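You operate a simulated robot arm through the tools that you are given. There is no shell and no other tool.

You are at the controls of a simulated robot arm. One attempt, no reset.

TASK
Pack the blue-cage bearing with grease and lay it in the white tray.
Fine: clamp it in the grease packer, pump only till grease shows all round, swing the clamp clear again.
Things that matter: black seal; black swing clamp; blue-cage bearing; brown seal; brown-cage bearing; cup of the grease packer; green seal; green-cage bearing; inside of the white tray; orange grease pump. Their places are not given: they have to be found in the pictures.

The check looks at the end state, three seconds after you hand in, the way a careful person would. Anything else that was tipped, shoved, dropped, spilled or broken makes it a failure.

THE ROBOT
A 6-joint arm with a two-finger parallel gripper, fixed in place. Base frame: the origin is at the foot of the arm, x ahead of it, y to its left, z up; the work surface is at about z = 0.884. Lengths are in m, angles in degrees, forces in N, time in s.
With the tool pointing down near the work surface it reaches from about 0.24 to 0.66 m from the base axis. Its first joint turns from -66.0 to 66.0 degrees. Payload 2.9 kg.
The tool frame sits at the grasp point between the pads (the TCP): z along the fingers, y along the line on which they close. The tips reach 0.03 m beyond it. The gripper opens to 0.11 m. The fingers are 0.02 m wide and 0.01 m thick; the gripper's body (0.048 by 0.112 m) begins 0.055 m behind the TCP.
Orientation is that of the tool frame in the base frame, as a unit quaternion [x, y, z, w]. With the fingers straight down and closing along the base's y, the tool's x points along the base's -x, its y along +y and its z along -z.

THE INTERFACE
- The arm moves only by the tool send_rows. Its argument "moves" is a list that holds one entry, the list of rows, each a list of 7 numbers: the shift along the base's x, y, z in m, then the turn, a rotation vector about the base's x, y, z in degrees, then the finger opening in m, from 0 to 0.11. In form: [[[x, y, z, wx, wy, wz, fingers], ...]]. A call has 1 to 20 rows; each row is the pose to reach, as a shift and turn from the pose commanded when the call began. A row lasts 0.2 s, in which the tool goes at most 0.05 m and 8.6 degrees; a call with a longer step from one row to the next is refused whole, and so is a gripper value outside its range. A pose out of reach is approached as far as the arm can. The call stops where the force on the tool passes 90 N (or 10 N more than at its start, if that is more) or the arm is blocked; 0.2 s more then pass. Each finger travels about 0.108 m/s and halts on what it meets, pressing with about 21 N; the grip force reading is that of the motor and also rises with nothing between the fingers. The clock runs only during rows and for 0.2 s after the last one: add rows that repeat a pose to give the fingers time. The reply holds the time, the measured pose of the TCP, the force on the tool along the base axes, the opening and the grip force, in the units named above and with some noise, with the torque about the TCP (base axes, N m) and any sound that the robot's microphone picked up.
- Cameras (640 x 400 px; columns grow to the right, rows downward): "scene" is fixed at [0.0851, 0.4402, 1.3825]; the picture's right is [-0.68, -0.73, 0.00], its down [-0.43, 0.40, -0.81] and it looks along [0.59, -0.55, -0.59] (base axes); focal length 214 px, centre (320, 200). "wrist" rides on the gripper at [0.072, 0.017, -0.103] in the tool frame; the picture's right is [-0.23, 0.97, 0.00], its down [-0.76, -0.18, -0.62] and it looks along [-0.61, -0.14, 0.78] (tool axes); focal length 222 px, centre (320, 200).
- camera(camera): a new picture of that camera. The clock stands still meanwhile.
- point_at(camera, pixels): there is no depth. For up to 12 entries [column, row, z] of the newest picture of that camera ("zoom" is the newest enlarged one), the place [x, y] in the base frame at which the ray of that pixel passes the height z, good to about 0.002 m. The clock stands still meanwhile.
- enlarge(camera, box): a new picture of the part [left, top, right, bottom] of that camera's present view, enlarged. The clock stands still meanwhile.
- hand_in(): hands the job in; it is judged then, once.

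Open the gripper and draw the arm clear of the work before you hand the job in, unless the task says otherwise.

The tools are called after "Request:" as a command line: name --argument value ..., lists and objects as JSON in quotes. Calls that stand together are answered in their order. send_rows: Moves the arm, as the interface text tells. Its arguments: {"type":"object","properties":{"moves":{"type":"array","items":{"type":"array","items":{"type":"array","items":{"type":"number"}}}}},"required":["moves"]} The other tools are called the same way: camera (camera) takes a picture; point_at (camera, pixels) gives the place at which the rays of pixels pass given heights; enlarge (camera, box) takes an enlarged picture of a part of a camera's view; hand_in () hands the job in.

At the start:

```text
clock: 0.0
tcp_pos: [0.3834, -0.0649, 1.2808]
orientation: [0.001, 1.0, 0.0, 0.0]
wrist_force: [-0.1, -0.1, 0.2]
wrist_torque: [0.01, 0.01, -0.01]
finger_gap: 0.1102
gripper_force: 0.1
```

scene: 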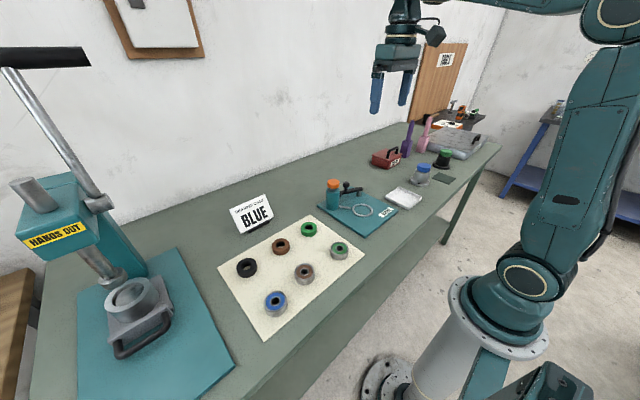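
wrist: 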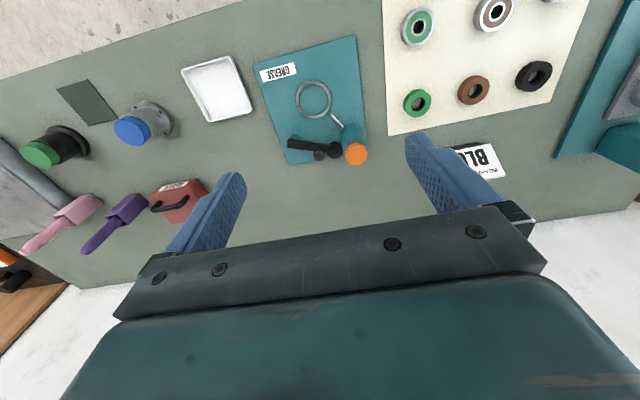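

The scene shows the six parts on a cream mat (blue-cage bearing near (276,302)), the teal GREASE plate with the orange pump near (333,184), and the white tray near (403,198). I'll enlarge those regions to get detail.

Request:
enlarge --camera "scene" --box '[300, 150, 460, 250]'

Request:
enlarge --camera "wrist" --box '[170, 20, 400, 180]'

Request:
enlarge --camera "scene" --box '[210, 210, 370, 330]'

```text
4.00 times, centred on (380, 200) of scene
```

zoom: 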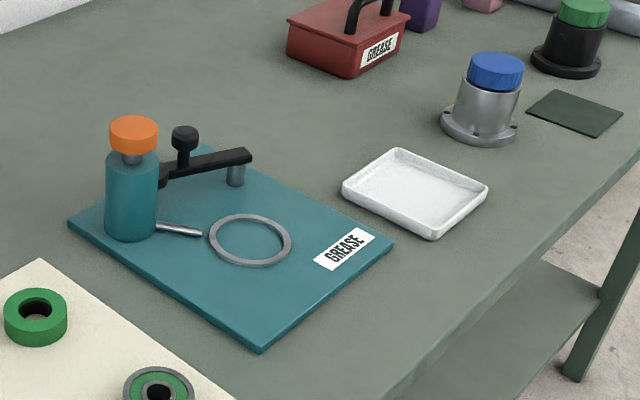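

```text
2.50 times, centred on (285, 100) of wrist
```

zoom: 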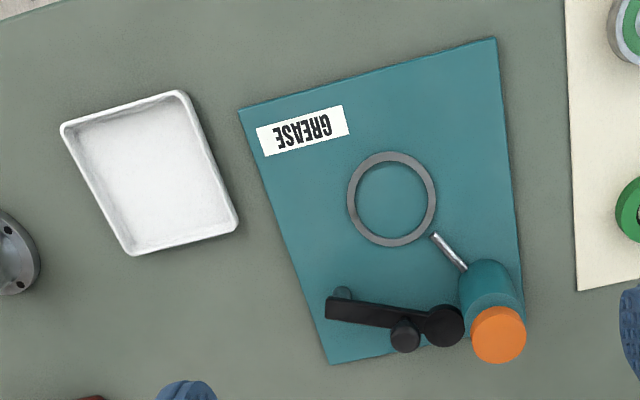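

```text
3.33 times, centred on (290, 270) of scene
```

zoom: 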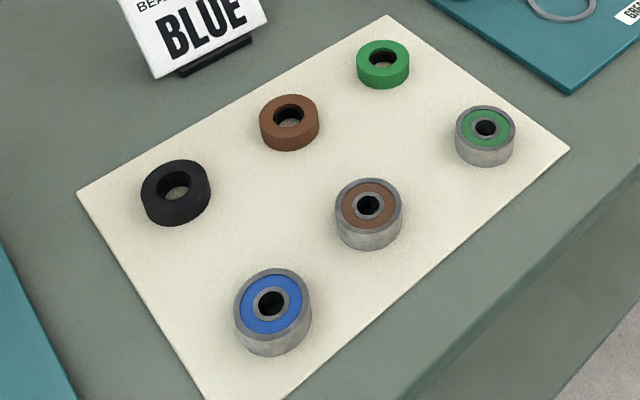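

I'll triangulate the main features with both cameras: ring/cup centre (wrist 313,100; scene 362,210), orange pump top, clamp knob, clamp pad and pivot post, tray corners and blue bearing.

Request:
point_at --camera "scene" --pixels '[[362.5, 210, 0.884], [362.5, 210, 0.91], [333.5, 181.5, 0.95], [333.5, 181.5, 1.0], [346.2, 183.5, 0.93], [346.2, 183.5, 0.98], [358.5, 195.5, 0.884], [358.5, 195.5, 0.92], [403.5, 199, 0.89], [271.7, 301, 0.884], [271.7, 301, 0.92], [366, 186, 0.93]]'

Request:
point_at --camera "wrist" --pixels '[[313.4, 99.6, 0.884], [313.4, 99.6, 0.91], [356.4, 154, 0.95], [356.4, 154, 1.0], [319, 154.4, 0.93], [319, 154.4, 0.98], [293.8, 137, 0.884], [293.8, 137, 0.92], [216.6, 88, 0.89], [334.6, 150, 0.92], [334.6, 150, 0.95], [288, 143, 0.93]]'

```text
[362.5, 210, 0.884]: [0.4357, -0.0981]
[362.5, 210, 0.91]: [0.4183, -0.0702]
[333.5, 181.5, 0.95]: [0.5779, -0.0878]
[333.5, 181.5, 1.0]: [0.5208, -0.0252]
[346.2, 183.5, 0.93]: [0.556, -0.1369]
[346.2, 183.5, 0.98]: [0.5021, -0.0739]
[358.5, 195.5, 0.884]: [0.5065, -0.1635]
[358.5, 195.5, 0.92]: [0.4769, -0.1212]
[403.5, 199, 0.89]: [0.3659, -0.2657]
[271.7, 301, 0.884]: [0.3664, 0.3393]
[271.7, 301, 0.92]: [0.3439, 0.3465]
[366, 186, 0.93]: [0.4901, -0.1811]
```

```text
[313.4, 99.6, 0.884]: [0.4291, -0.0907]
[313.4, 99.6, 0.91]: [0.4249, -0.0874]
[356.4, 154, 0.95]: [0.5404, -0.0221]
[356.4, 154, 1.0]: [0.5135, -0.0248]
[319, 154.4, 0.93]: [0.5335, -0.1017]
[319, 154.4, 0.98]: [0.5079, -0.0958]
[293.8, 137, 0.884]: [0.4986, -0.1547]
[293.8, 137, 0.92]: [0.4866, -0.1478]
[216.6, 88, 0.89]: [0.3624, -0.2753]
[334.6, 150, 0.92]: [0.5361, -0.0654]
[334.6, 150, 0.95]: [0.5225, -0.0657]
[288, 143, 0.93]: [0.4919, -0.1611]
```

Triangulation puts the ring cup near (0.43,-0.09), the pump top near (0.515,-0.025, z≈1.0). I'll move the wrist camera lower and back for a sharper view of the grease packer.

Request:
send_rows --moves '[[[-0.02, 0, -0.03, 0, 0, 0, 0.11], [-0.04, 0, -0.065, 0, 0, 0, 0.11], [-0.06, 0, -0.1, 0, 0, 0, 0.11], [-0.08, 0, -0.13, 0, 0, 0, 0.11], [-0.08, 0, -0.13, 0, 0, 0, 0.11]]]'

Request:
camera --camera "wrist"

```text
clock: 1.2
tcp_pos: [0.3014, -0.0663, 1.151]
orientation: [0.0, 1.0, 0.0, 0.0]
wrist_force: [0.7, 1.0, -0.5]
wrist_torque: [0.02, 0.01, -0.03]
finger_gap: 0.1101
gripper_force: 0.1
```

```text
taken
```

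wrist: 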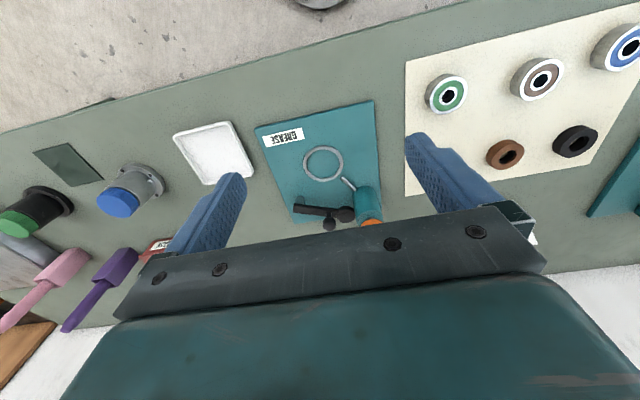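

The packer now sits at (325,165) in the wrist view. I'll enlarge it.

Request:
enlarge --camera "wrist" --box '[244, 95, 404, 235]'

Request:
enlarge --camera "scene" --box '[315, 170, 405, 240]'

```text
2.86 times, centred on (324, 165) of wrist
```

zoom: 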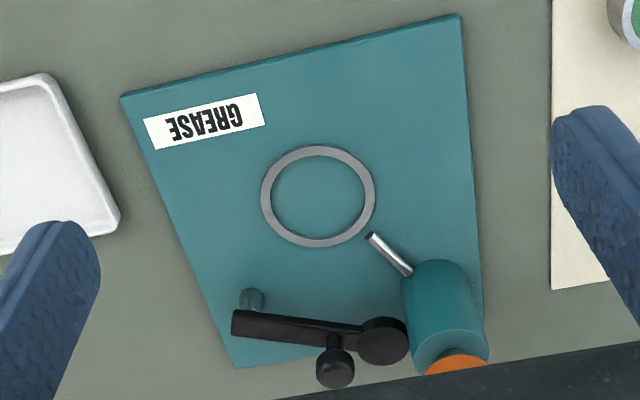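

```text
5.71 times, centred on (360, 205) of scene
```

zoom: 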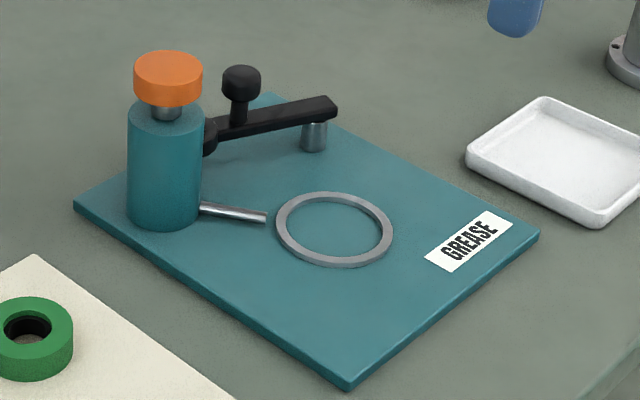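

The pivot post is at scene-zoom (314,135), pad at the other end beside the pump, knob mid-arm. I'll measure the ring inner/outer edges, pivot, pad and knob more precisely on the zooms.

Request:
point_at --camera "zoom" --pixels '[[276, 228, 0.895], [393, 235, 0.895], [335, 192, 0.895], [334, 267, 0.895], [288, 230, 0.895], [380, 234, 0.895], [314, 147, 0.892], [314, 125, 0.92], [241, 75, 0.96], [168, 65, 1.0], [327, 103, 0.93], [208, 140, 0.93]]'

Request:
point_at --camera "wrist" --pixels '[[303.35, 162.9, 0.895], [343.25, 162.9, 0.895], [323.3, 145.9, 0.895], [323.3, 181.5, 0.895], [307.2, 163.3, 0.895], [339.4, 163.3, 0.895], [299.5, 202, 0.892], [299, 197, 0.92], [329, 224, 0.96], [346, 213, 0.93], [294, 208, 0.93], [296.5, 215, 0.93]]'

```text
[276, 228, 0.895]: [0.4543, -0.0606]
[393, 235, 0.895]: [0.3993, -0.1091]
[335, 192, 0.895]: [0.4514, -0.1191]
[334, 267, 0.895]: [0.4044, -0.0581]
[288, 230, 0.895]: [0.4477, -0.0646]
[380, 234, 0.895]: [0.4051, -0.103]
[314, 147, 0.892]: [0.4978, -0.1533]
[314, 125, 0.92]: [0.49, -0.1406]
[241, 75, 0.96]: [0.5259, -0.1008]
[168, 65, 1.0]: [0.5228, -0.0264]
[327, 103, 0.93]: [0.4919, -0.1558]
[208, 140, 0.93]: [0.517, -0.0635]
```

```text
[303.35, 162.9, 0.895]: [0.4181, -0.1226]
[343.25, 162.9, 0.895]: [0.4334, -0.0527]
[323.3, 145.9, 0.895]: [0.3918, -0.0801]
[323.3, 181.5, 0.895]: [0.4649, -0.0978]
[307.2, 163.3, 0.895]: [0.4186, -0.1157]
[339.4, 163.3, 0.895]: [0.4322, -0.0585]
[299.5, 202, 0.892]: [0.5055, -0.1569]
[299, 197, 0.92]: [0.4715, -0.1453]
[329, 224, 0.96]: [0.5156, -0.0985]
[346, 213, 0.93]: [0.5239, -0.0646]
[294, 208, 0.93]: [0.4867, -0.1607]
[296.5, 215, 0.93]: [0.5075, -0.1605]
```

Ring outer diameter ≈0.073, inner ≈0.058, centre ≈(0.427,-0.087). Now I enlarge the blue bearing and the clamp area in the scene view.

Request:
enlarge --camera "scene" --box '[250, 280, 306, 324]'

Request:
enlarge --camera "wrist" --box '[576, 10, 640, 80]'

```text
9.09 times, centred on (278, 302) of scene
```

zoom: 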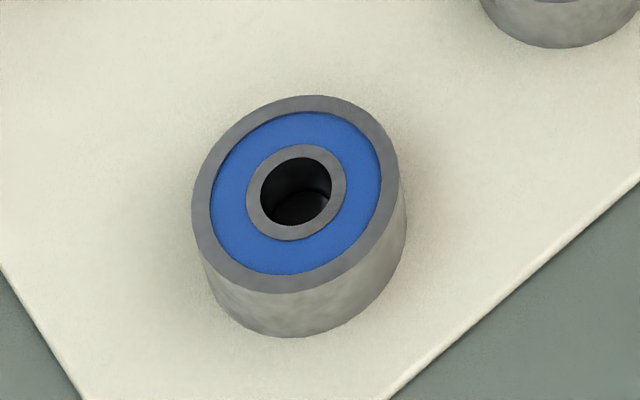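

```text
5.71 times, centred on (608, 45) of wrist
```

zoom: 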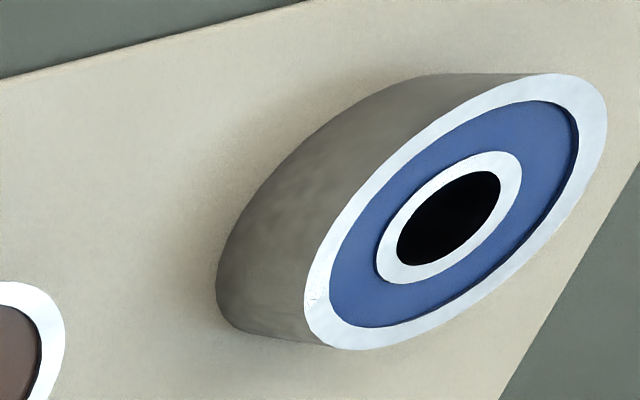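

Blue bearing's top face centre is about scene (275.4,301.6) and wrist (631.8,46.9); triangulate height and size.

Request:
point_at --camera "scene" --pixels '[[275.36, 301.56, 0.9], [275.36, 301.56, 0.91], [275.36, 301.56, 0.92], [263.8, 304, 0.91], [286.8, 298.5, 0.91], [277.8, 290.4, 0.91], [273, 312.3, 0.91], [274.0, 317.0, 0.886]]'

Request:
point_at --camera "zoom" --pixels '[[456, 211, 0.9], [456, 211, 0.91], [456, 211, 0.92], [307, 310, 0.91], [604, 110, 0.91], [455, 91, 0.91], [470, 322, 0.91]]'

```text
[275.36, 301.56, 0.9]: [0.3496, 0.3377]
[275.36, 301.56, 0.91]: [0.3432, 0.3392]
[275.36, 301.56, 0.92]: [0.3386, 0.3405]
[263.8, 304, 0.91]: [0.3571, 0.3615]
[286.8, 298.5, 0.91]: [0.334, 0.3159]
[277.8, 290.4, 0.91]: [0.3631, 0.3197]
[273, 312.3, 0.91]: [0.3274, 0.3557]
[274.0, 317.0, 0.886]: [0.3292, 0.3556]
```

```text
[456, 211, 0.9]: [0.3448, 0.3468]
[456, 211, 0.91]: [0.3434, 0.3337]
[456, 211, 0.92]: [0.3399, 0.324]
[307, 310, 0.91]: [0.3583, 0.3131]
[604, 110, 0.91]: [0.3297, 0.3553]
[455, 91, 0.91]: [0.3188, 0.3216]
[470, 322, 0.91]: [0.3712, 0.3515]
```

Bearing centre ≈(0.345,0.339), top z≈0.907, OD≈0.05, so it fits in the ring. I'll check where the press stands before moving over there.

Request:
point_at --camera "scene" --pixels '[[110, 280, 0.884], [234, 366, 0.884], [180, 248, 0.884], [120, 355, 0.9], [60, 200, 1.1], [40, 60, 1.3], [90, 60, 1.35], [304.4, 274.5, 0.907], [339.5, 249, 0.907], [247, 266, 0.9], [250, 215, 0.9], [240, 232, 0.884]]'

```text
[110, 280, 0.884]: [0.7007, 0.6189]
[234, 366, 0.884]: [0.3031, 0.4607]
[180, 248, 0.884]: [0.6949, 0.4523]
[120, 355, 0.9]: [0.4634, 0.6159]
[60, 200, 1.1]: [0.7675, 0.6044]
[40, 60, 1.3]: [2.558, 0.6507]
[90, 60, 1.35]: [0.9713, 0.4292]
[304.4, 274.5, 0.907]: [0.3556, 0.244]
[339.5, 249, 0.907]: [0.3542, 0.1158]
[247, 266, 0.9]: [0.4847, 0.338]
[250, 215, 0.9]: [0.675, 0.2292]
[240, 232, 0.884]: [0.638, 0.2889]
```

The space above the blue bearing is clear (press is at y≈0.6). I'll hover over it at z≈1.05 with the gripper turned +35° about vertical so the same orientation later clears pump nozzle and clamp.

Request:
send_rows --moves '[[[0.0036, 0.034, -0.008, 0, 0, 6, 0.11], [0.0072, 0.068, -0.016, 0, 0, 12, 0.11], [0.0108, 0.102, -0.025, 0, 0, 18, 0.11], [0.0144, 0.136, -0.033, 0, 0, 24, 0.11], [0.018, 0.17, -0.041, 0, 0, 30, 0.11], [0.0216, 0.204, -0.05, 0, 0, 35, 0.11], [0.0252, 0.238, -0.058, 0, 0, 35, 0.11], [0.0288, 0.272, -0.066, 0, 0, 35, 0.11], [0.0324, 0.306, -0.075, 0, 0, 35, 0.11], [0.036, 0.34, -0.083, 0, 0, 35, 0.11], [0.04, 0.374, -0.091, 0, 0, 35, 0.11], [0.0436, 0.405, -0.1, 0, 0, 35, 0.11], [0.0436, 0.405, -0.1, 0, 0, 35, 0.11]]]'

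Request:
camera --camera "wrist"

Request:
camera --camera "scene"

```text
clock: 4.0
tcp_pos: [0.3509, 0.3405, 1.0494]
orientation: [-0.3, 0.954, 0.0, 0.0]
wrist_force: [-0.3, -0.7, 0.4]
wrist_torque: [0.02, -0.03, 0.0]
finger_gap: 0.11
gripper_force: 0.0
```

```text
taken
```

wrist: 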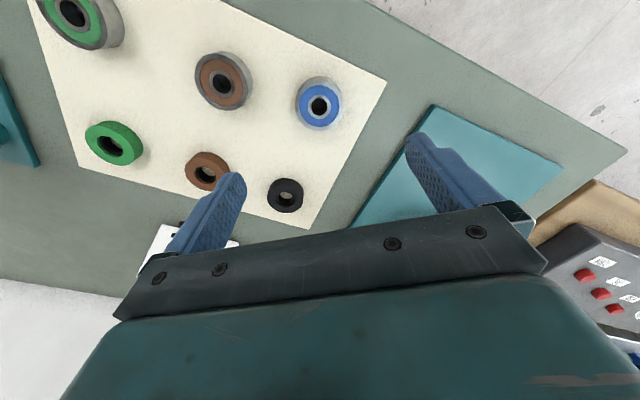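

```text
taken
```

scene: 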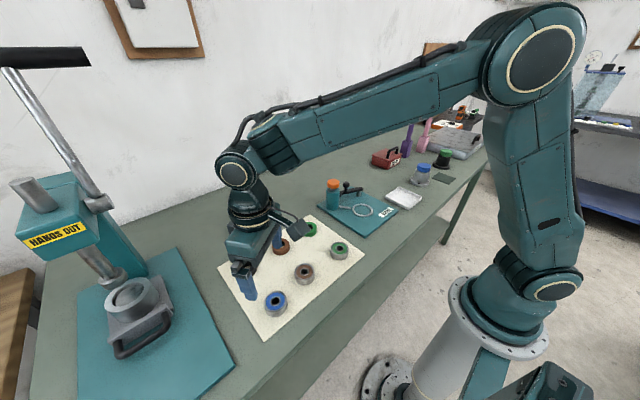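

Bearing sits at wrist (320,103), nearly centred under the TCP. I'll enlarge for exact edges.

Request:
enlarge --camera "wrist" --box '[280, 65, 360, 145]'

```text
5.00 times, centred on (320, 105) of wrist
```

zoom: 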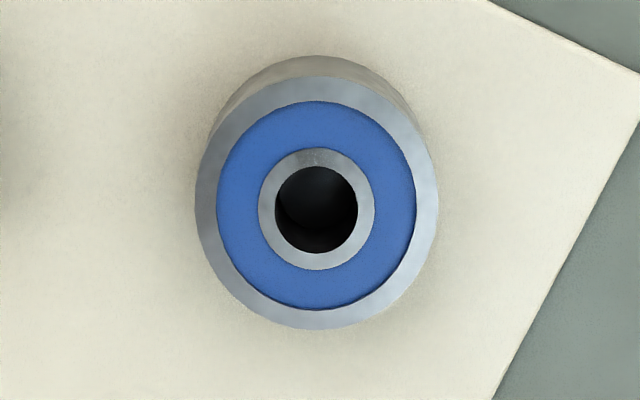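

Top-face outline spans (195–438, 77–329) in the zoom; query its centre and edges.

Request:
point_at --camera "zoom" --pixels '[[316.5, 203, 0.904], [316.5, 203, 0.908], [316.5, 203, 0.912], [195, 203, 0.908], [438, 203, 0.908], [316.5, 77, 0.908], [316.5, 329, 0.908]]'

Request:
point_at --camera "scene" --pixels '[[275.36, 301.56, 0.904], [275.36, 301.56, 0.908], [275.36, 301.56, 0.912]]'

```text
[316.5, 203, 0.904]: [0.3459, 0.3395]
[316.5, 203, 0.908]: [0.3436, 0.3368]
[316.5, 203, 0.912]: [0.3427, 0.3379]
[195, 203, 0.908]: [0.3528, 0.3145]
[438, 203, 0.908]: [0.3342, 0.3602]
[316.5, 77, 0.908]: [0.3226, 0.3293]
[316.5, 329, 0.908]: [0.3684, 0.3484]
```

```text
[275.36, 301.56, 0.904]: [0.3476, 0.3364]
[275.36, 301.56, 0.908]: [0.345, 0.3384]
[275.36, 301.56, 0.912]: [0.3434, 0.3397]
```

Centre ≈(0.3445,0.338), OD ≈0.0495, top z≈0.908. I correct xy by (-0.006,-0.003), narrow the fingers to 0.08 and descend part way to verify.

Request:
send_rows --moves '[[[-0.003, -0.0015, -0.02, 0, 0, 0, 0.09], [-0.006, -0.003, -0.05, 0, 0, 0, 0.08], [-0.006, -0.003, -0.075, 0, 0, 0, 0.08], [-0.006, -0.003, -0.09, 0, 0, 0, 0.08], [-0.006, -0.003, -0.09, 0, 0, 0, 0.08]]]'

Request:
camera --camera "wrist"

```text
clock: 5.2
tcp_pos: [0.3432, 0.3372, 0.9602]
orientation: [-0.3, 0.954, 0.0, -0.001]
wrist_force: [-1.4, -0.4, -0.6]
wrist_torque: [-0.01, -0.02, 0.0]
finger_gap: 0.0801
gripper_force: 0.0
```

```text
taken
```

wrist: 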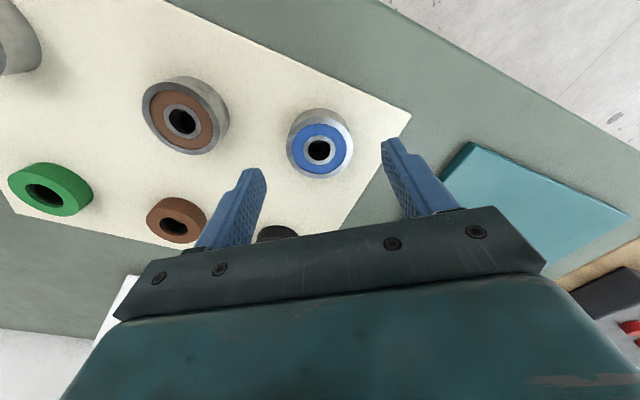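

TCP reads (0.343,0.337,0.960) and the bearing at (320,151) is centred between fingers. I descend to TCP z≈0.925 and close.

Request:
send_rows --moves '[[[0, 0, -0.02, 0, 0, 0, 0.08], [0, 0, -0.035, 0, 0, 0, 0.08], [0, 0, -0.035, 0, 0, 0, 0.08], [0, 0, -0.035, 0, 0, 0, 0.06], [0, 0, -0.035, 0, 0, 0, 0.03], [0, 0, -0.035, 0, 0, 0, 0.03], [0, 0, -0.035, 0, 0, 0, 0.03]]]'

Request:
camera --camera "wrist"

```text
clock: 6.8
tcp_pos: [0.3412, 0.3356, 0.9245]
orientation: [-0.301, 0.954, -0.001, -0.001]
wrist_force: [0.2, 0.5, 0.6]
wrist_torque: [-0.01, -0.02, 0.01]
finger_gap: 0.051
gripper_force: 21.2
```

```text
taken
```

wrist: 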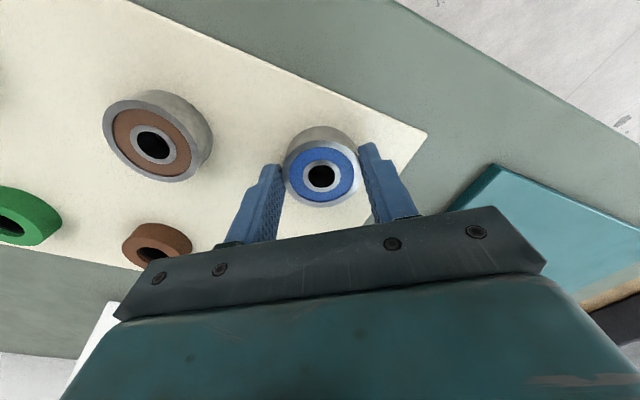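

Gripper closed on the bearing (gap 0.051, 21 N) and it is centred at (321,176). Lifting straight up.

Request:
send_rows --moves '[[[0, 0, 0.02, 0, 0, 0, 0.03], [0, 0, 0.05, 0, 0, 0, 0.03], [0, 0, 0.09, 0, 0, 0, 0.03], [0, 0, 0.13, 0, 0, 0, 0.03], [0, 0, 0.15, 0, 0, 0, 0.03], [0, 0, 0.15, 0, 0, 0, 0.03]]]'

Request:
camera --camera "wrist"

```text
clock: 8.2
tcp_pos: [0.3371, 0.3374, 1.0759]
orientation: [-0.301, 0.954, 0.0, 0.0]
wrist_force: [0.1, 1.2, -1.1]
wrist_torque: [0.0, -0.02, 0.01]
finger_gap: 0.03
gripper_force: 0.1
```

```text
taken
```

wrist: 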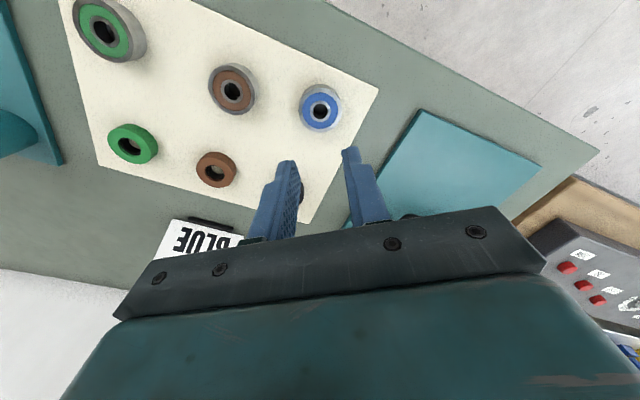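

The lift reading shows gap 0.030 and grip 0.1 — the bearing slipped out and is still on the mat at (320,108). I'll inspect its state closely before retrying.

Request:
enlarge --camera "wrist" --box '[280, 70, 360, 150]'

Request:
enlarge --camera "scene" --box '[220, 240, 330, 330]'

```text
5.00 times, centred on (320, 110) of wrist
```

zoom: 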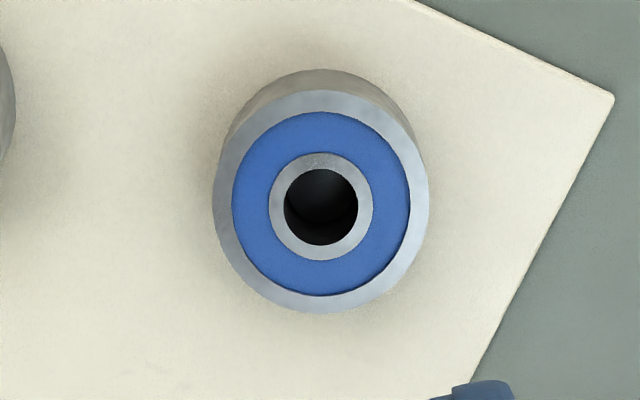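

```text
4.44 times, centred on (275, 285) of scene
```

zoom: 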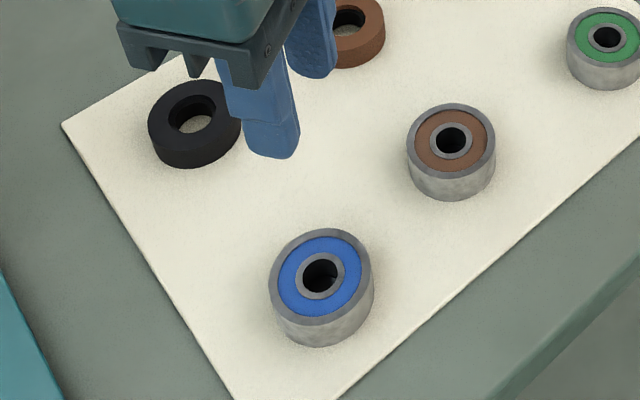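

The bearing is upright and unmoved at zoom (321,202). I'll recentre (shift ≈(+0.006,+0.002) from the measured pose), grip deeper (TCP z≈0.920) and test-lift slowly.

Request:
send_rows --moves '[[[0.003, 0.001, -0.03, 0, 0, 0, 0.08], [0.006, 0.002, -0.06, 0, 0, 0, 0.08], [0.006, 0.002, -0.09, 0, 0, 0, 0.08], [0.006, 0.002, -0.11, 0, 0, 0, 0.08], [0.006, 0.002, -0.11, 0, 0, 0, 0.08], [0.006, 0.002, -0.11, 0, 0, 0, 0.08]]]'

Request:
camera --camera "wrist"

```text
clock: 9.6
tcp_pos: [0.3459, 0.3366, 0.966]
orientation: [-0.301, 0.954, 0.0, 0.0]
wrist_force: [0.3, -1.4, 0.0]
wrist_torque: [-0.02, -0.02, -0.02]
finger_gap: 0.0802
gripper_force: 0.1
```

```text
taken
```

wrist: 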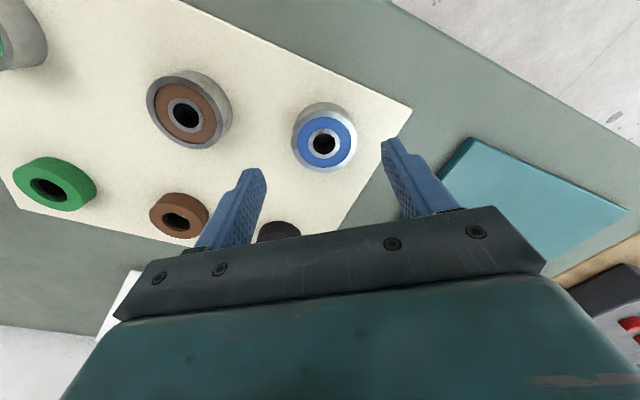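

Bearing top at (323,143): about 2 mm off. I nudge (-0.003, 0), descend to z≈0.920, and close slowly.

Request:
send_rows --moves '[[[-0.003, 0.0005, -0.02, 0, 0, 0, 0.08], [-0.003, 0.0005, -0.04, 0, 0, 0, 0.08], [-0.003, 0.0005, -0.046, 0, 0, 0, 0.08], [-0.003, 0.0005, -0.046, 0, 0, 0, 0.07], [-0.003, 0.0005, -0.046, 0, 0, 0, 0.06], [-0.003, 0.0005, -0.046, 0, 0, 0, 0.02], [-0.003, 0.0005, -0.046, 0, 0, 0, 0.02], [-0.003, 0.0005, -0.046, 0, 0, 0, 0.02], [-0.003, 0.0005, -0.046, 0, 0, 0, 0.02]]]'

Request:
camera --camera "wrist"

Request:
enlarge --camera "scene" --box '[235, 250, 325, 330]'

```text
clock: 11.6
tcp_pos: [0.3432, 0.3385, 0.9191]
orientation: [-0.301, 0.954, 0.0, 0.0]
wrist_force: [-1.1, 0.3, 0.0]
wrist_torque: [0.02, 0.03, 0.03]
finger_gap: 0.0512
gripper_force: 20.6
```

```text
taken
```

wrist: 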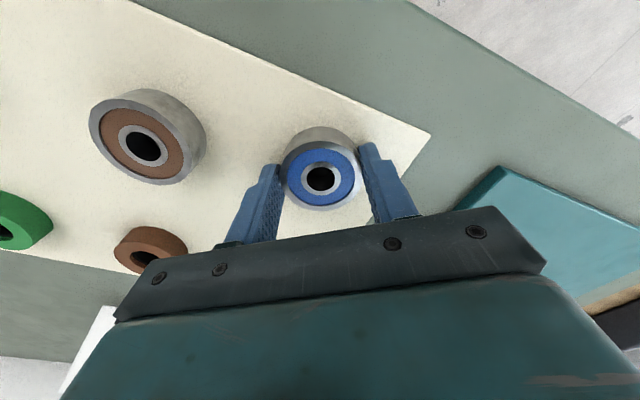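

```text
5.00 times, centred on (280, 290) of scene
```

zoom: 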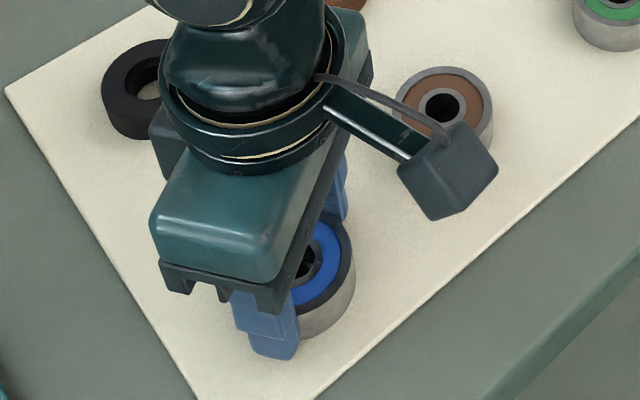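

Closed on it again (gap 0.0512, 20.6 N) with the fingers nearly to the mat. Slow test lift of 12 mm, watching the gap.

Request:
send_rows --moves '[[[0, 0, 0.002, 0, 0, 0, 0.02], [0, 0, 0.004, 0, 0, 0, 0.02], [0, 0, 0.006, 0, 0, 0, 0.02], [0, 0, 0.008, 0, 0, 0, 0.02], [0, 0, 0.01, 0, 0, 0, 0.02], [0, 0, 0.012, 0, 0, 0, 0.02]]]'

Request:
camera --camera "wrist"

```text
clock: 13.0
tcp_pos: [0.3424, 0.3409, 0.9318]
orientation: [-0.301, 0.954, 0.0, 0.0]
wrist_force: [-0.8, -0.7, -1.9]
wrist_torque: [0.01, 0.0, 0.01]
finger_gap: 0.0514
gripper_force: 20.9
```

```text
taken
```

wrist: 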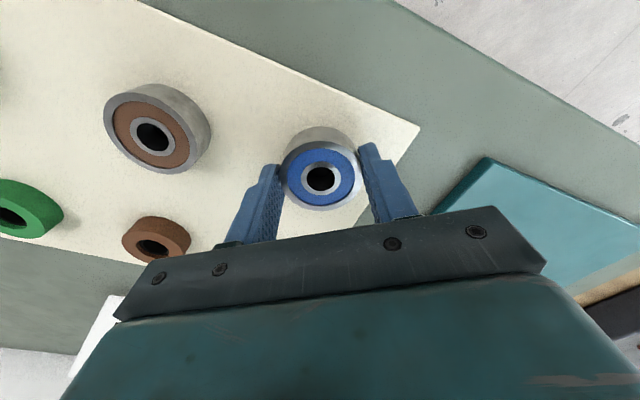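

The bearing stays at (321,179) in the gripper while the mat receded, and force z reads -1.9 N: it is lifted. Continue lifting gently.

Request:
send_rows --moves '[[[0, 0, 0.004, 0, 0, 0, 0.02], [0, 0, 0.01, 0, 0, 0, 0.02], [0, 0, 0.018, 0, 0, 0, 0.02], [0, 0, 0.028, 0, 0, 0, 0.02], [0, 0, 0.038, 0, 0, 0, 0.02], [0, 0, 0.05, 0, 0, 0, 0.02], [0, 0, 0.062, 0, 0, 0, 0.02], [0, 0, 0.074, 0, 0, 0, 0.02], [0, 0, 0.088, 0, 0, 0, 0.02], [0, 0, 0.102, 0, 0, 0, 0.02], [0, 0, 0.116, 0, 0, 0, 0.02], [0, 0, 0.13, 0, 0, 0, 0.02], [0, 0, 0.14, 0, 0, 0, 0.02], [0, 0, 0.145, 0, 0, 0, 0.02]]]'

Request:
camera --camera "wrist"

```text
clock: 16.0
tcp_pos: [0.343, 0.3409, 1.0759]
orientation: [-0.3, 0.954, 0.0, 0.0]
wrist_force: [-0.4, 0.1, -2.4]
wrist_torque: [-0.03, 0.05, -0.01]
finger_gap: 0.051
gripper_force: 21.4
```

```text
taken
```

wrist: 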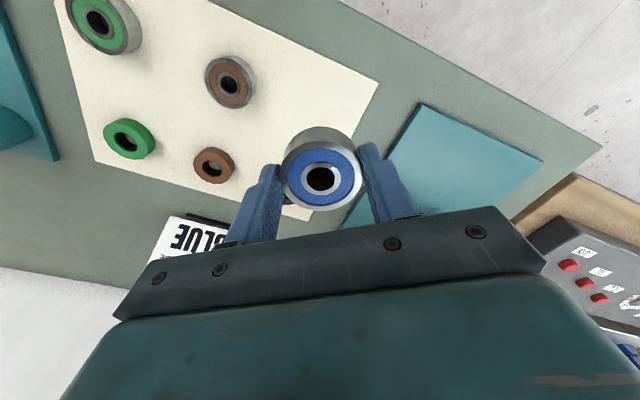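

The bearing is firmly held (gap 0.051, 21 N). Now carry it at constant height to hover over the ring cup at about (0.427,-0.087).

Request:
send_rows --moves '[[[0.0016, -0.008, 0, 0, 0, 0, 0.02], [0.0043, -0.022, 0, 0, 0, 0, 0.02], [0.0088, -0.045, 0, 0, 0, 0, 0.02], [0.0141, -0.072, 0, 0, 0, 0, 0.02], [0.0196, -0.1, 0, 0, 0, 0, 0.02], [0.0251, -0.128, 0, 0, 0, 0, 0.02], [0.0306, -0.156, 0, 0, 0, 0, 0.02], [0.0361, -0.184, 0, 0, 0, 0, 0.02], [0.0416, -0.212, 0, 0, 0, 0, 0.02], [0.0471, -0.24, 0, 0, 0, 0, 0.02], [0.0526, -0.268, 0, 0, 0, 0, 0.02], [0.0581, -0.296, 0, 0, 0, 0, 0.02], [0.0636, -0.324, 0, 0, 0, 0, 0.02], [0.0691, -0.352, 0, 0, 0, 0, 0.02], [0.0746, -0.38, 0, 0, 0, 0, 0.02], [0.0789, -0.402, 0, 0, 0, 0, 0.02], [0.082, -0.418, 0, 0, 0, 0, 0.02], [0.084, -0.428, 0, 0, 0, 0, 0.02], [0.084, -0.428, 0, 0, 0, 0, 0.02]]]'

Request:
camera --camera "wrist"

Request:
camera --camera "scene"

```text
clock: 20.0
tcp_pos: [0.4274, -0.088, 1.0756]
orientation: [-0.301, 0.954, 0.0, 0.0]
wrist_force: [-0.5, 0.4, -1.2]
wrist_torque: [0.02, 0.01, -0.01]
finger_gap: 0.0509
gripper_force: 21.2
```

```text
taken
```

wrist: 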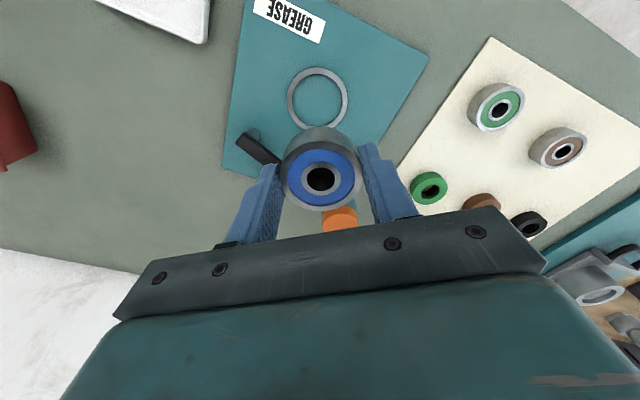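

```text
taken
```

scene: 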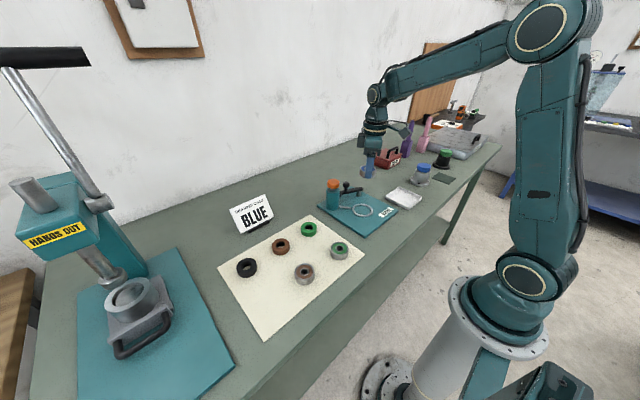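

The bearing is over the packer; ring at wrist (318,99). Enlarge to measure its centre against the TCP's plumb line.

Request:
enlarge --camera "wrist" --box '[270, 50, 370, 150]'

Request:
enlarge --camera "scene" --box '[325, 150, 405, 230]'

```text
4.00 times, centred on (320, 100) of wrist
```

zoom: 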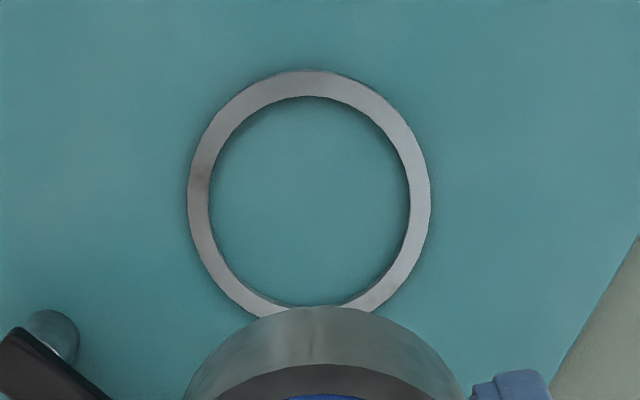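

```text
5.00 times, centred on (365, 190) of scene
```

zoom: 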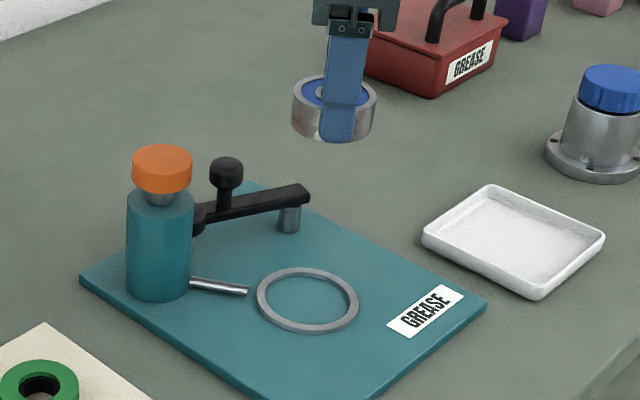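

Ring's inner centre is at wrist (317.4,100.2). I query that from this pose and, via the scene zoom, ring inner edges, for a consistent centre estimate.

Request:
point_at --camera "wrist" --pixels '[[317.4, 100.2, 0.893], [317.4, 100.2, 0.897], [292.2, 100.2, 0.895], [342.5, 100.2, 0.895], [317.4, 74, 0.895], [317.4, 126.5, 0.895]]'

Request:
point_at --camera "zoom" --pixels '[[256, 299, 0.895], [359, 303, 0.895], [308, 267, 0.895], [307, 333, 0.895], [307.5, 300, 0.893], [307.5, 300, 0.897], [249, 290, 0.905], [289, 231, 0.892], [227, 160, 0.965], [162, 155, 1.0]]'

```text
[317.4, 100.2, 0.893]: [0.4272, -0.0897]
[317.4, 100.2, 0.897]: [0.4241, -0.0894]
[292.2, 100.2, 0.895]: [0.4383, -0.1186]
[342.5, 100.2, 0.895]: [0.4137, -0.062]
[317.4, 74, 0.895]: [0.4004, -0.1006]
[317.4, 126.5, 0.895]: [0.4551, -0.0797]
```

```text
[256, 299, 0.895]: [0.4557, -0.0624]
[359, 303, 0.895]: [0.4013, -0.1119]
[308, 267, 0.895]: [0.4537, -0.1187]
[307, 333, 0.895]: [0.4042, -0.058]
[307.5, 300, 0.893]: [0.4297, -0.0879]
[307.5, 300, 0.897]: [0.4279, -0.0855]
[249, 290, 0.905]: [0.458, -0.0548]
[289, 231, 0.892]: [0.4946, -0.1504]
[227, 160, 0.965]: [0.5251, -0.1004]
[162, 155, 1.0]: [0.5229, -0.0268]
```

Best cup centre ≈(0.4275,-0.0895), inner diameter ≈0.060. Shift 2 mm in -y and descend to TCP z≈1.0 for another check.

Request:
send_rows --moves '[[[0, -0.001, -0.01, 0, 0, 0, 0.02], [0, -0.002, -0.025, 0, 0, 0, 0.02], [0, -0.002, -0.04, 0, 0, 0, 0.02], [0, -0.002, -0.055, 0, 0, 0, 0.02], [0, -0.002, -0.07, 0, 0, 0, 0.02], [0, -0.002, -0.08, 0, 0, 0, 0.02], [0, -0.002, -0.08, 0, 0, 0, 0.02]]]'

Request:
enlarge --camera "wrist" --box '[240, 80, 400, 220]'

Request:
enlarge --camera "scene" --box '[325, 165, 405, 230]'

```text
clock: 21.6
tcp_pos: [0.4278, -0.0919, 0.9972]
orientation: [-0.301, 0.954, 0.001, 0.0]
wrist_force: [0.3, -0.3, -1.3]
wrist_torque: [0.01, 0.02, -0.02]
finger_gap: 0.051
gripper_force: 21.5
```

```text
2.86 times, centred on (320, 150) of wrist
```

zoom: 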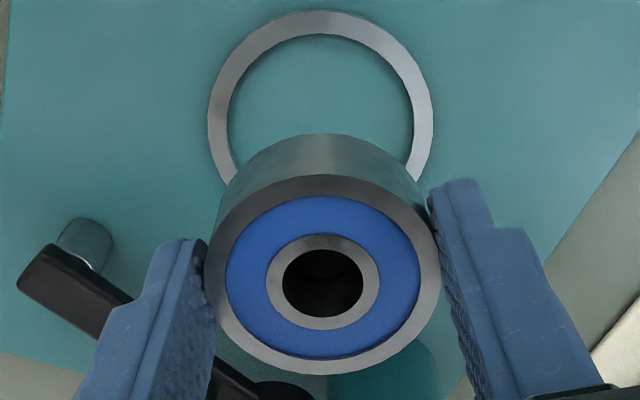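

```text
6.15 times, centred on (365, 198) of scene
```

zoom: 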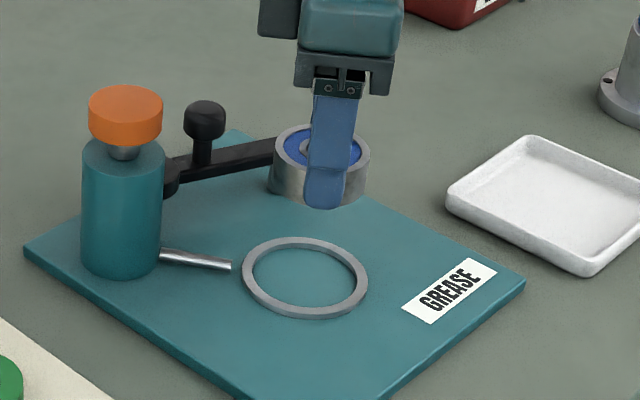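

Ring and bearing columns match (centres 320.5 vs 322.5 zoom px); about 1.5 mm correction along the other axis. Descend to TCP z≈0.935 and look from the side.

Request:
send_rows --moves '[[[-0.0006, -0.0004, -0.01, 0, 0, 0, 0.02], [-0.0012, -0.0007, -0.022, 0, 0, 0, 0.02], [-0.0012, -0.0007, -0.034, 0, 0, 0, 0.02], [-0.0012, -0.0007, -0.046, 0, 0, 0, 0.02], [-0.0012, -0.0007, -0.056, 0, 0, 0, 0.02], [-0.0012, -0.0007, -0.06, 0, 0, 0, 0.02], [-0.0012, -0.0007, -0.06, 0, 0, 0, 0.02]]]'

Request:
enlarge --camera "wrist" --box '[240, 80, 400, 220]'

Request:
enlarge --camera "scene" --box '[330, 175, 400, 230]'

```text
clock: 23.2
tcp_pos: [0.4245, -0.0905, 0.9378]
orientation: [-0.3, 0.954, 0.0, 0.001]
wrist_force: [0.0, -1.3, -2.6]
wrist_torque: [0.0, 0.0, 0.01]
finger_gap: 0.051
gripper_force: 21.2
```

```text
2.86 times, centred on (320, 150) of wrist
```

zoom: 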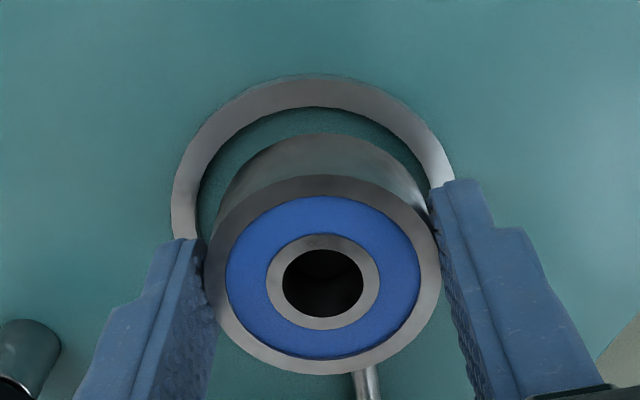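

```text
7.27 times, centred on (365, 202) of scene
```

zoom: 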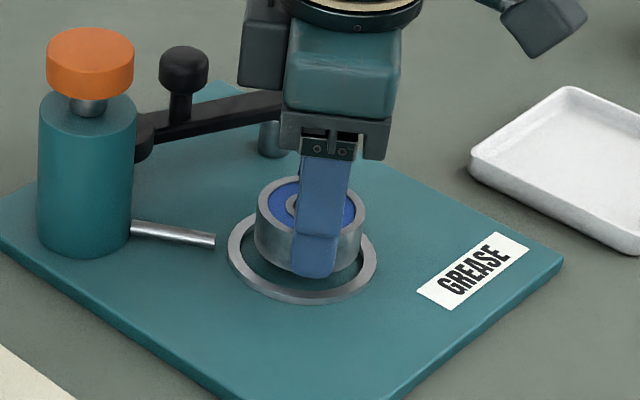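

Ring far edges put its centre ≈2 mm off from the bearing now (ring outer 172–455, top 76 in zoom). I correct by (0.0026,-0.0009) and lower 5 mm.

Request:
send_rows --moves '[[[0.0013, -0.0005, 0, 0, 0, 0, 0.02], [0.0026, -0.0009, -0.002, 0, 0, 0, 0.02], [0.0026, -0.0009, -0.005, 0, 0, 0, 0.02], [0.0026, -0.0009, -0.005, 0, 0, 0, 0.02]]]'

Request:
enlarge --camera "wrist" --box '[240, 80, 400, 220]'

Request:
enlarge --camera "scene" --box '[330, 175, 400, 230]'

```text
clock: 24.2
tcp_pos: [0.4279, -0.0917, 0.932]
orientation: [-0.301, 0.954, 0.0, 0.0]
wrist_force: [0.0, 0.7, -1.8]
wrist_torque: [0.0, 0.02, -0.04]
finger_gap: 0.051
gripper_force: 20.9
```

```text
2.86 times, centred on (320, 150) of wrist
```

zoom: 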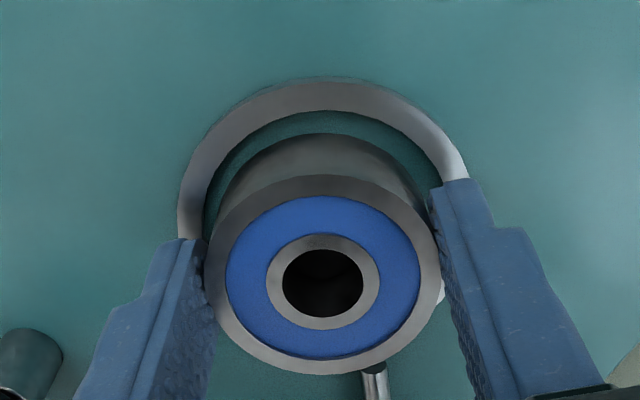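

```text
7.27 times, centred on (365, 202) of scene
```

zoom: 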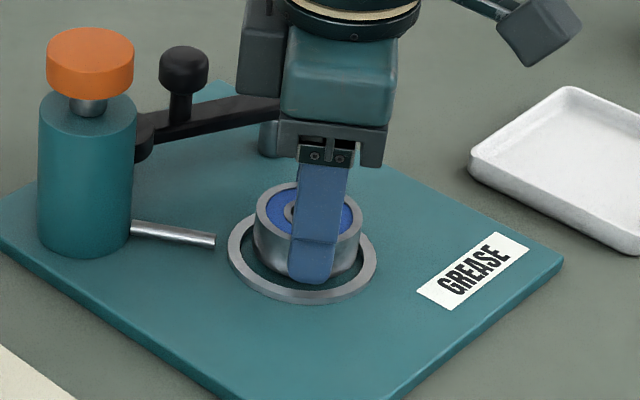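

Now the ring centre (≈325 zoom) matches the bearing (322) and rows agree within 1 mm. Lower another 5 mm with force watch.

Request:
send_rows --moves '[[[0, 0, -0.002, 0, 0, 0, 0.02], [0, 0, -0.004, 0, 0, 0, 0.02], [0, 0, -0.005, 0, 0, 0, 0.02], [0, 0, -0.005, 0, 0, 0, 0.02]]]'

Request:
enlarge --camera "wrist" --box '[240, 80, 400, 220]'

Request:
enlarge --camera "scene" --box '[330, 175, 400, 230]'

```text
clock: 25.2
tcp_pos: [0.4271, -0.0927, 0.9258]
orientation: [-0.301, 0.953, -0.001, 0.001]
wrist_force: [-0.1, 0.6, -2.3]
wrist_torque: [0.03, -0.01, -0.01]
finger_gap: 0.0511
gripper_force: 20.6
```

```text
2.86 times, centred on (320, 150) of wrist
```

zoom: 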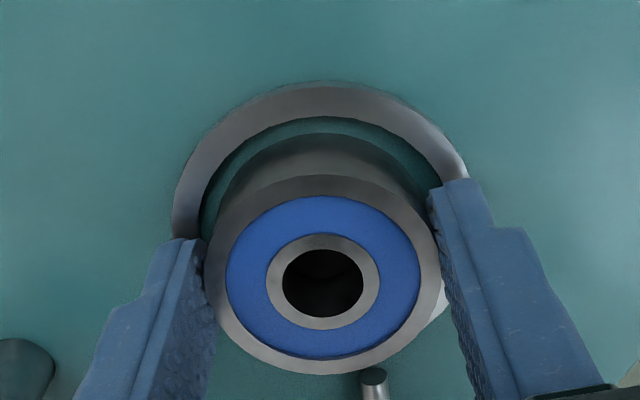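

```text
7.27 times, centred on (365, 202) of scene
```

zoom: 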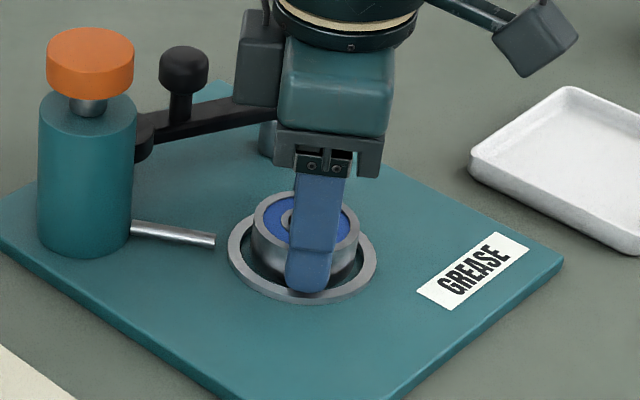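

Force still shows only the weight (-2.3 N), no contact. Lower in 1 mm steps, 4 mm more.

Request:
send_rows --moves '[[[0, 0, -0.001, 0, 0, 0, 0.02], [0, 0, -0.002, 0, 0, 0, 0.02], [0, 0, -0.003, 0, 0, 0, 0.02], [0, 0, -0.003, 0, 0, 0, 0.02]]]'

Request:
enlarge --camera "scene" --box '[340, 185, 390, 225]'

Request:
enlarge --camera "wrist" --box '[240, 80, 400, 220]'

```text
clock: 26.2
tcp_pos: [0.4283, -0.0928, 0.9253]
orientation: [-0.301, 0.954, -0.001, 0.001]
wrist_force: [-3.2, -2.7, 16.9]
wrist_torque: [0.07, 0.17, 0.0]
finger_gap: 0.0511
gripper_force: 21.2
```

```text
10.00 times, centred on (365, 205) of scene
```

zoom: 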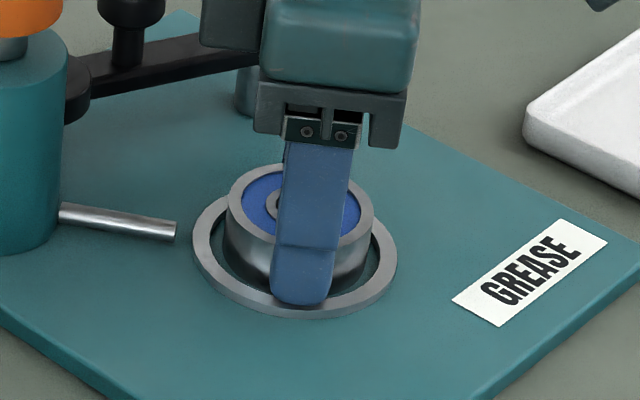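

```text
2.86 times, centred on (320, 150) of wrist
```

zoom: 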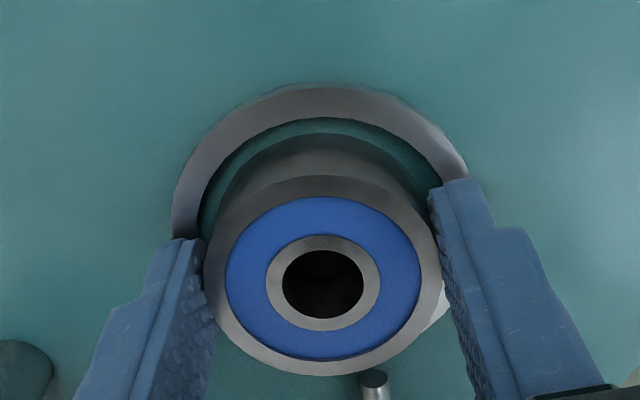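

Contact: force z +16.9 N at TCP 0.9253, the bearing is on the cup floor. Relieve 2.5 mm of the commanded push and open slowly to 0.075.

Request:
send_rows --moves '[[[0, 0, 0.001, 0, 0, 0, 0.02], [0, 0, 0.0025, 0, 0, 0, 0.02], [0, 0, 0.0025, 0, 0, 0, 0.02]]]'

Request:
send_rows --moves '[[[0, 0, 0, 0, 0, 0, 0.05], [0, 0, 0, 0, 0, 0, 0.055], [0, 0, 0, 0, 0, 0, 0.062], [0, 0, 0, 0, 0, 0, 0.07], [0, 0, 0, 0, 0, 0, 0.075], [0, 0, 0, 0, 0, 0, 0.075]]]'

Request:
enlarge --camera "wrist" --box '[240, 80, 400, 220]'

```text
clock: 27.0
tcp_pos: [0.4276, -0.0916, 0.9255]
orientation: [-0.301, 0.954, 0.001, -0.001]
wrist_force: [0.5, 0.2, -2.8]
wrist_torque: [0.04, 0.01, -0.04]
finger_gap: 0.051
gripper_force: 21.1
```

```text
clock: 28.4
tcp_pos: [0.4289, -0.0914, 0.9259]
orientation: [-0.3, 0.954, 0.0, 0.0]
wrist_force: [-0.2, 0.0, -0.3]
wrist_torque: [-0.02, 0.02, 0.02]
finger_gap: 0.0749
gripper_force: 0.1
```

```text
2.86 times, centred on (320, 150) of wrist
```

zoom: 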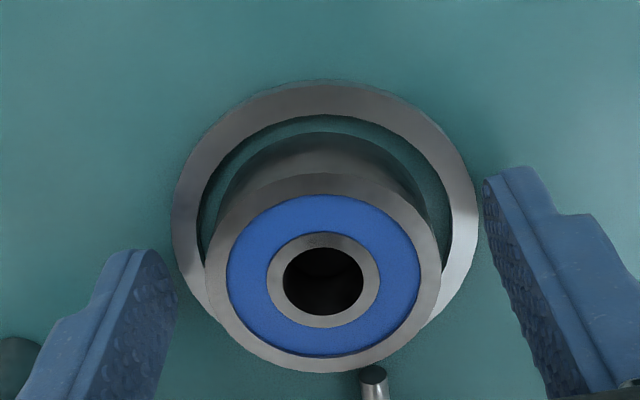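

Released; the bearing sits inside the ring with even clearance. Raise straight up and look.

Request:
send_rows --moves '[[[0, 0, 0.01, 0, 0, 0, 0.075], [0, 0, 0.03, 0, 0, 0, 0.075], [0, 0, 0.06, 0, 0, 0, 0.075], [0, 0, 0.1, 0, 0, 0, 0.075], [0, 0, 0.14, 0, 0, 0, 0.075], [0, 0, 0.15, 0, 0, 0, 0.075], [0, 0, 0.15, 0, 0, 0, 0.075]]]'

Request:
camera --camera "wrist"

Request:
enlarge --camera "scene" --box '[320, 170, 400, 225]'

```text
clock: 30.0
tcp_pos: [0.4299, -0.0918, 1.0775]
orientation: [-0.3, 0.954, 0.0, 0.0]
wrist_force: [-0.1, 0.8, 0.1]
wrist_torque: [0.04, -0.02, -0.02]
finger_gap: 0.075
gripper_force: 0.0
```

```text
taken
```

wrist: 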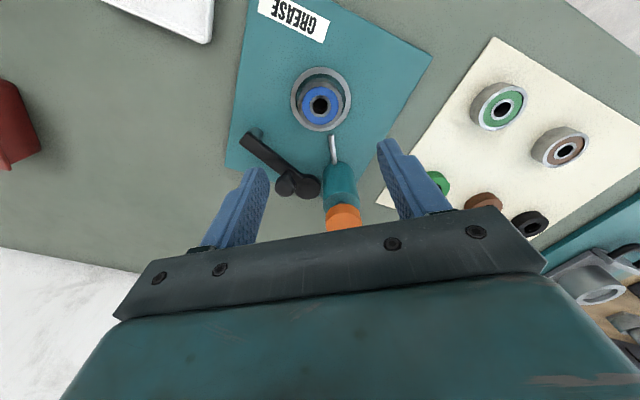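

```text
7.27 times, centred on (360, 198) of scene
```

zoom: 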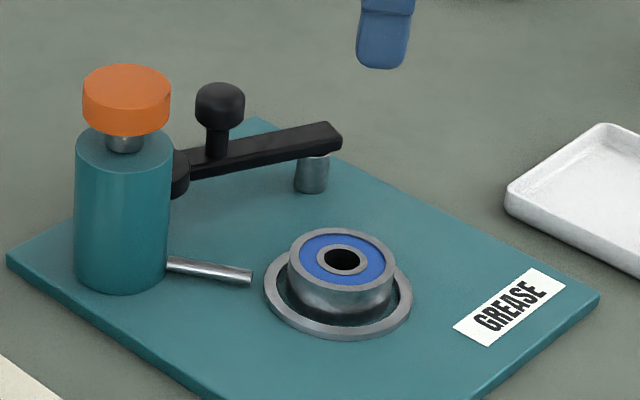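

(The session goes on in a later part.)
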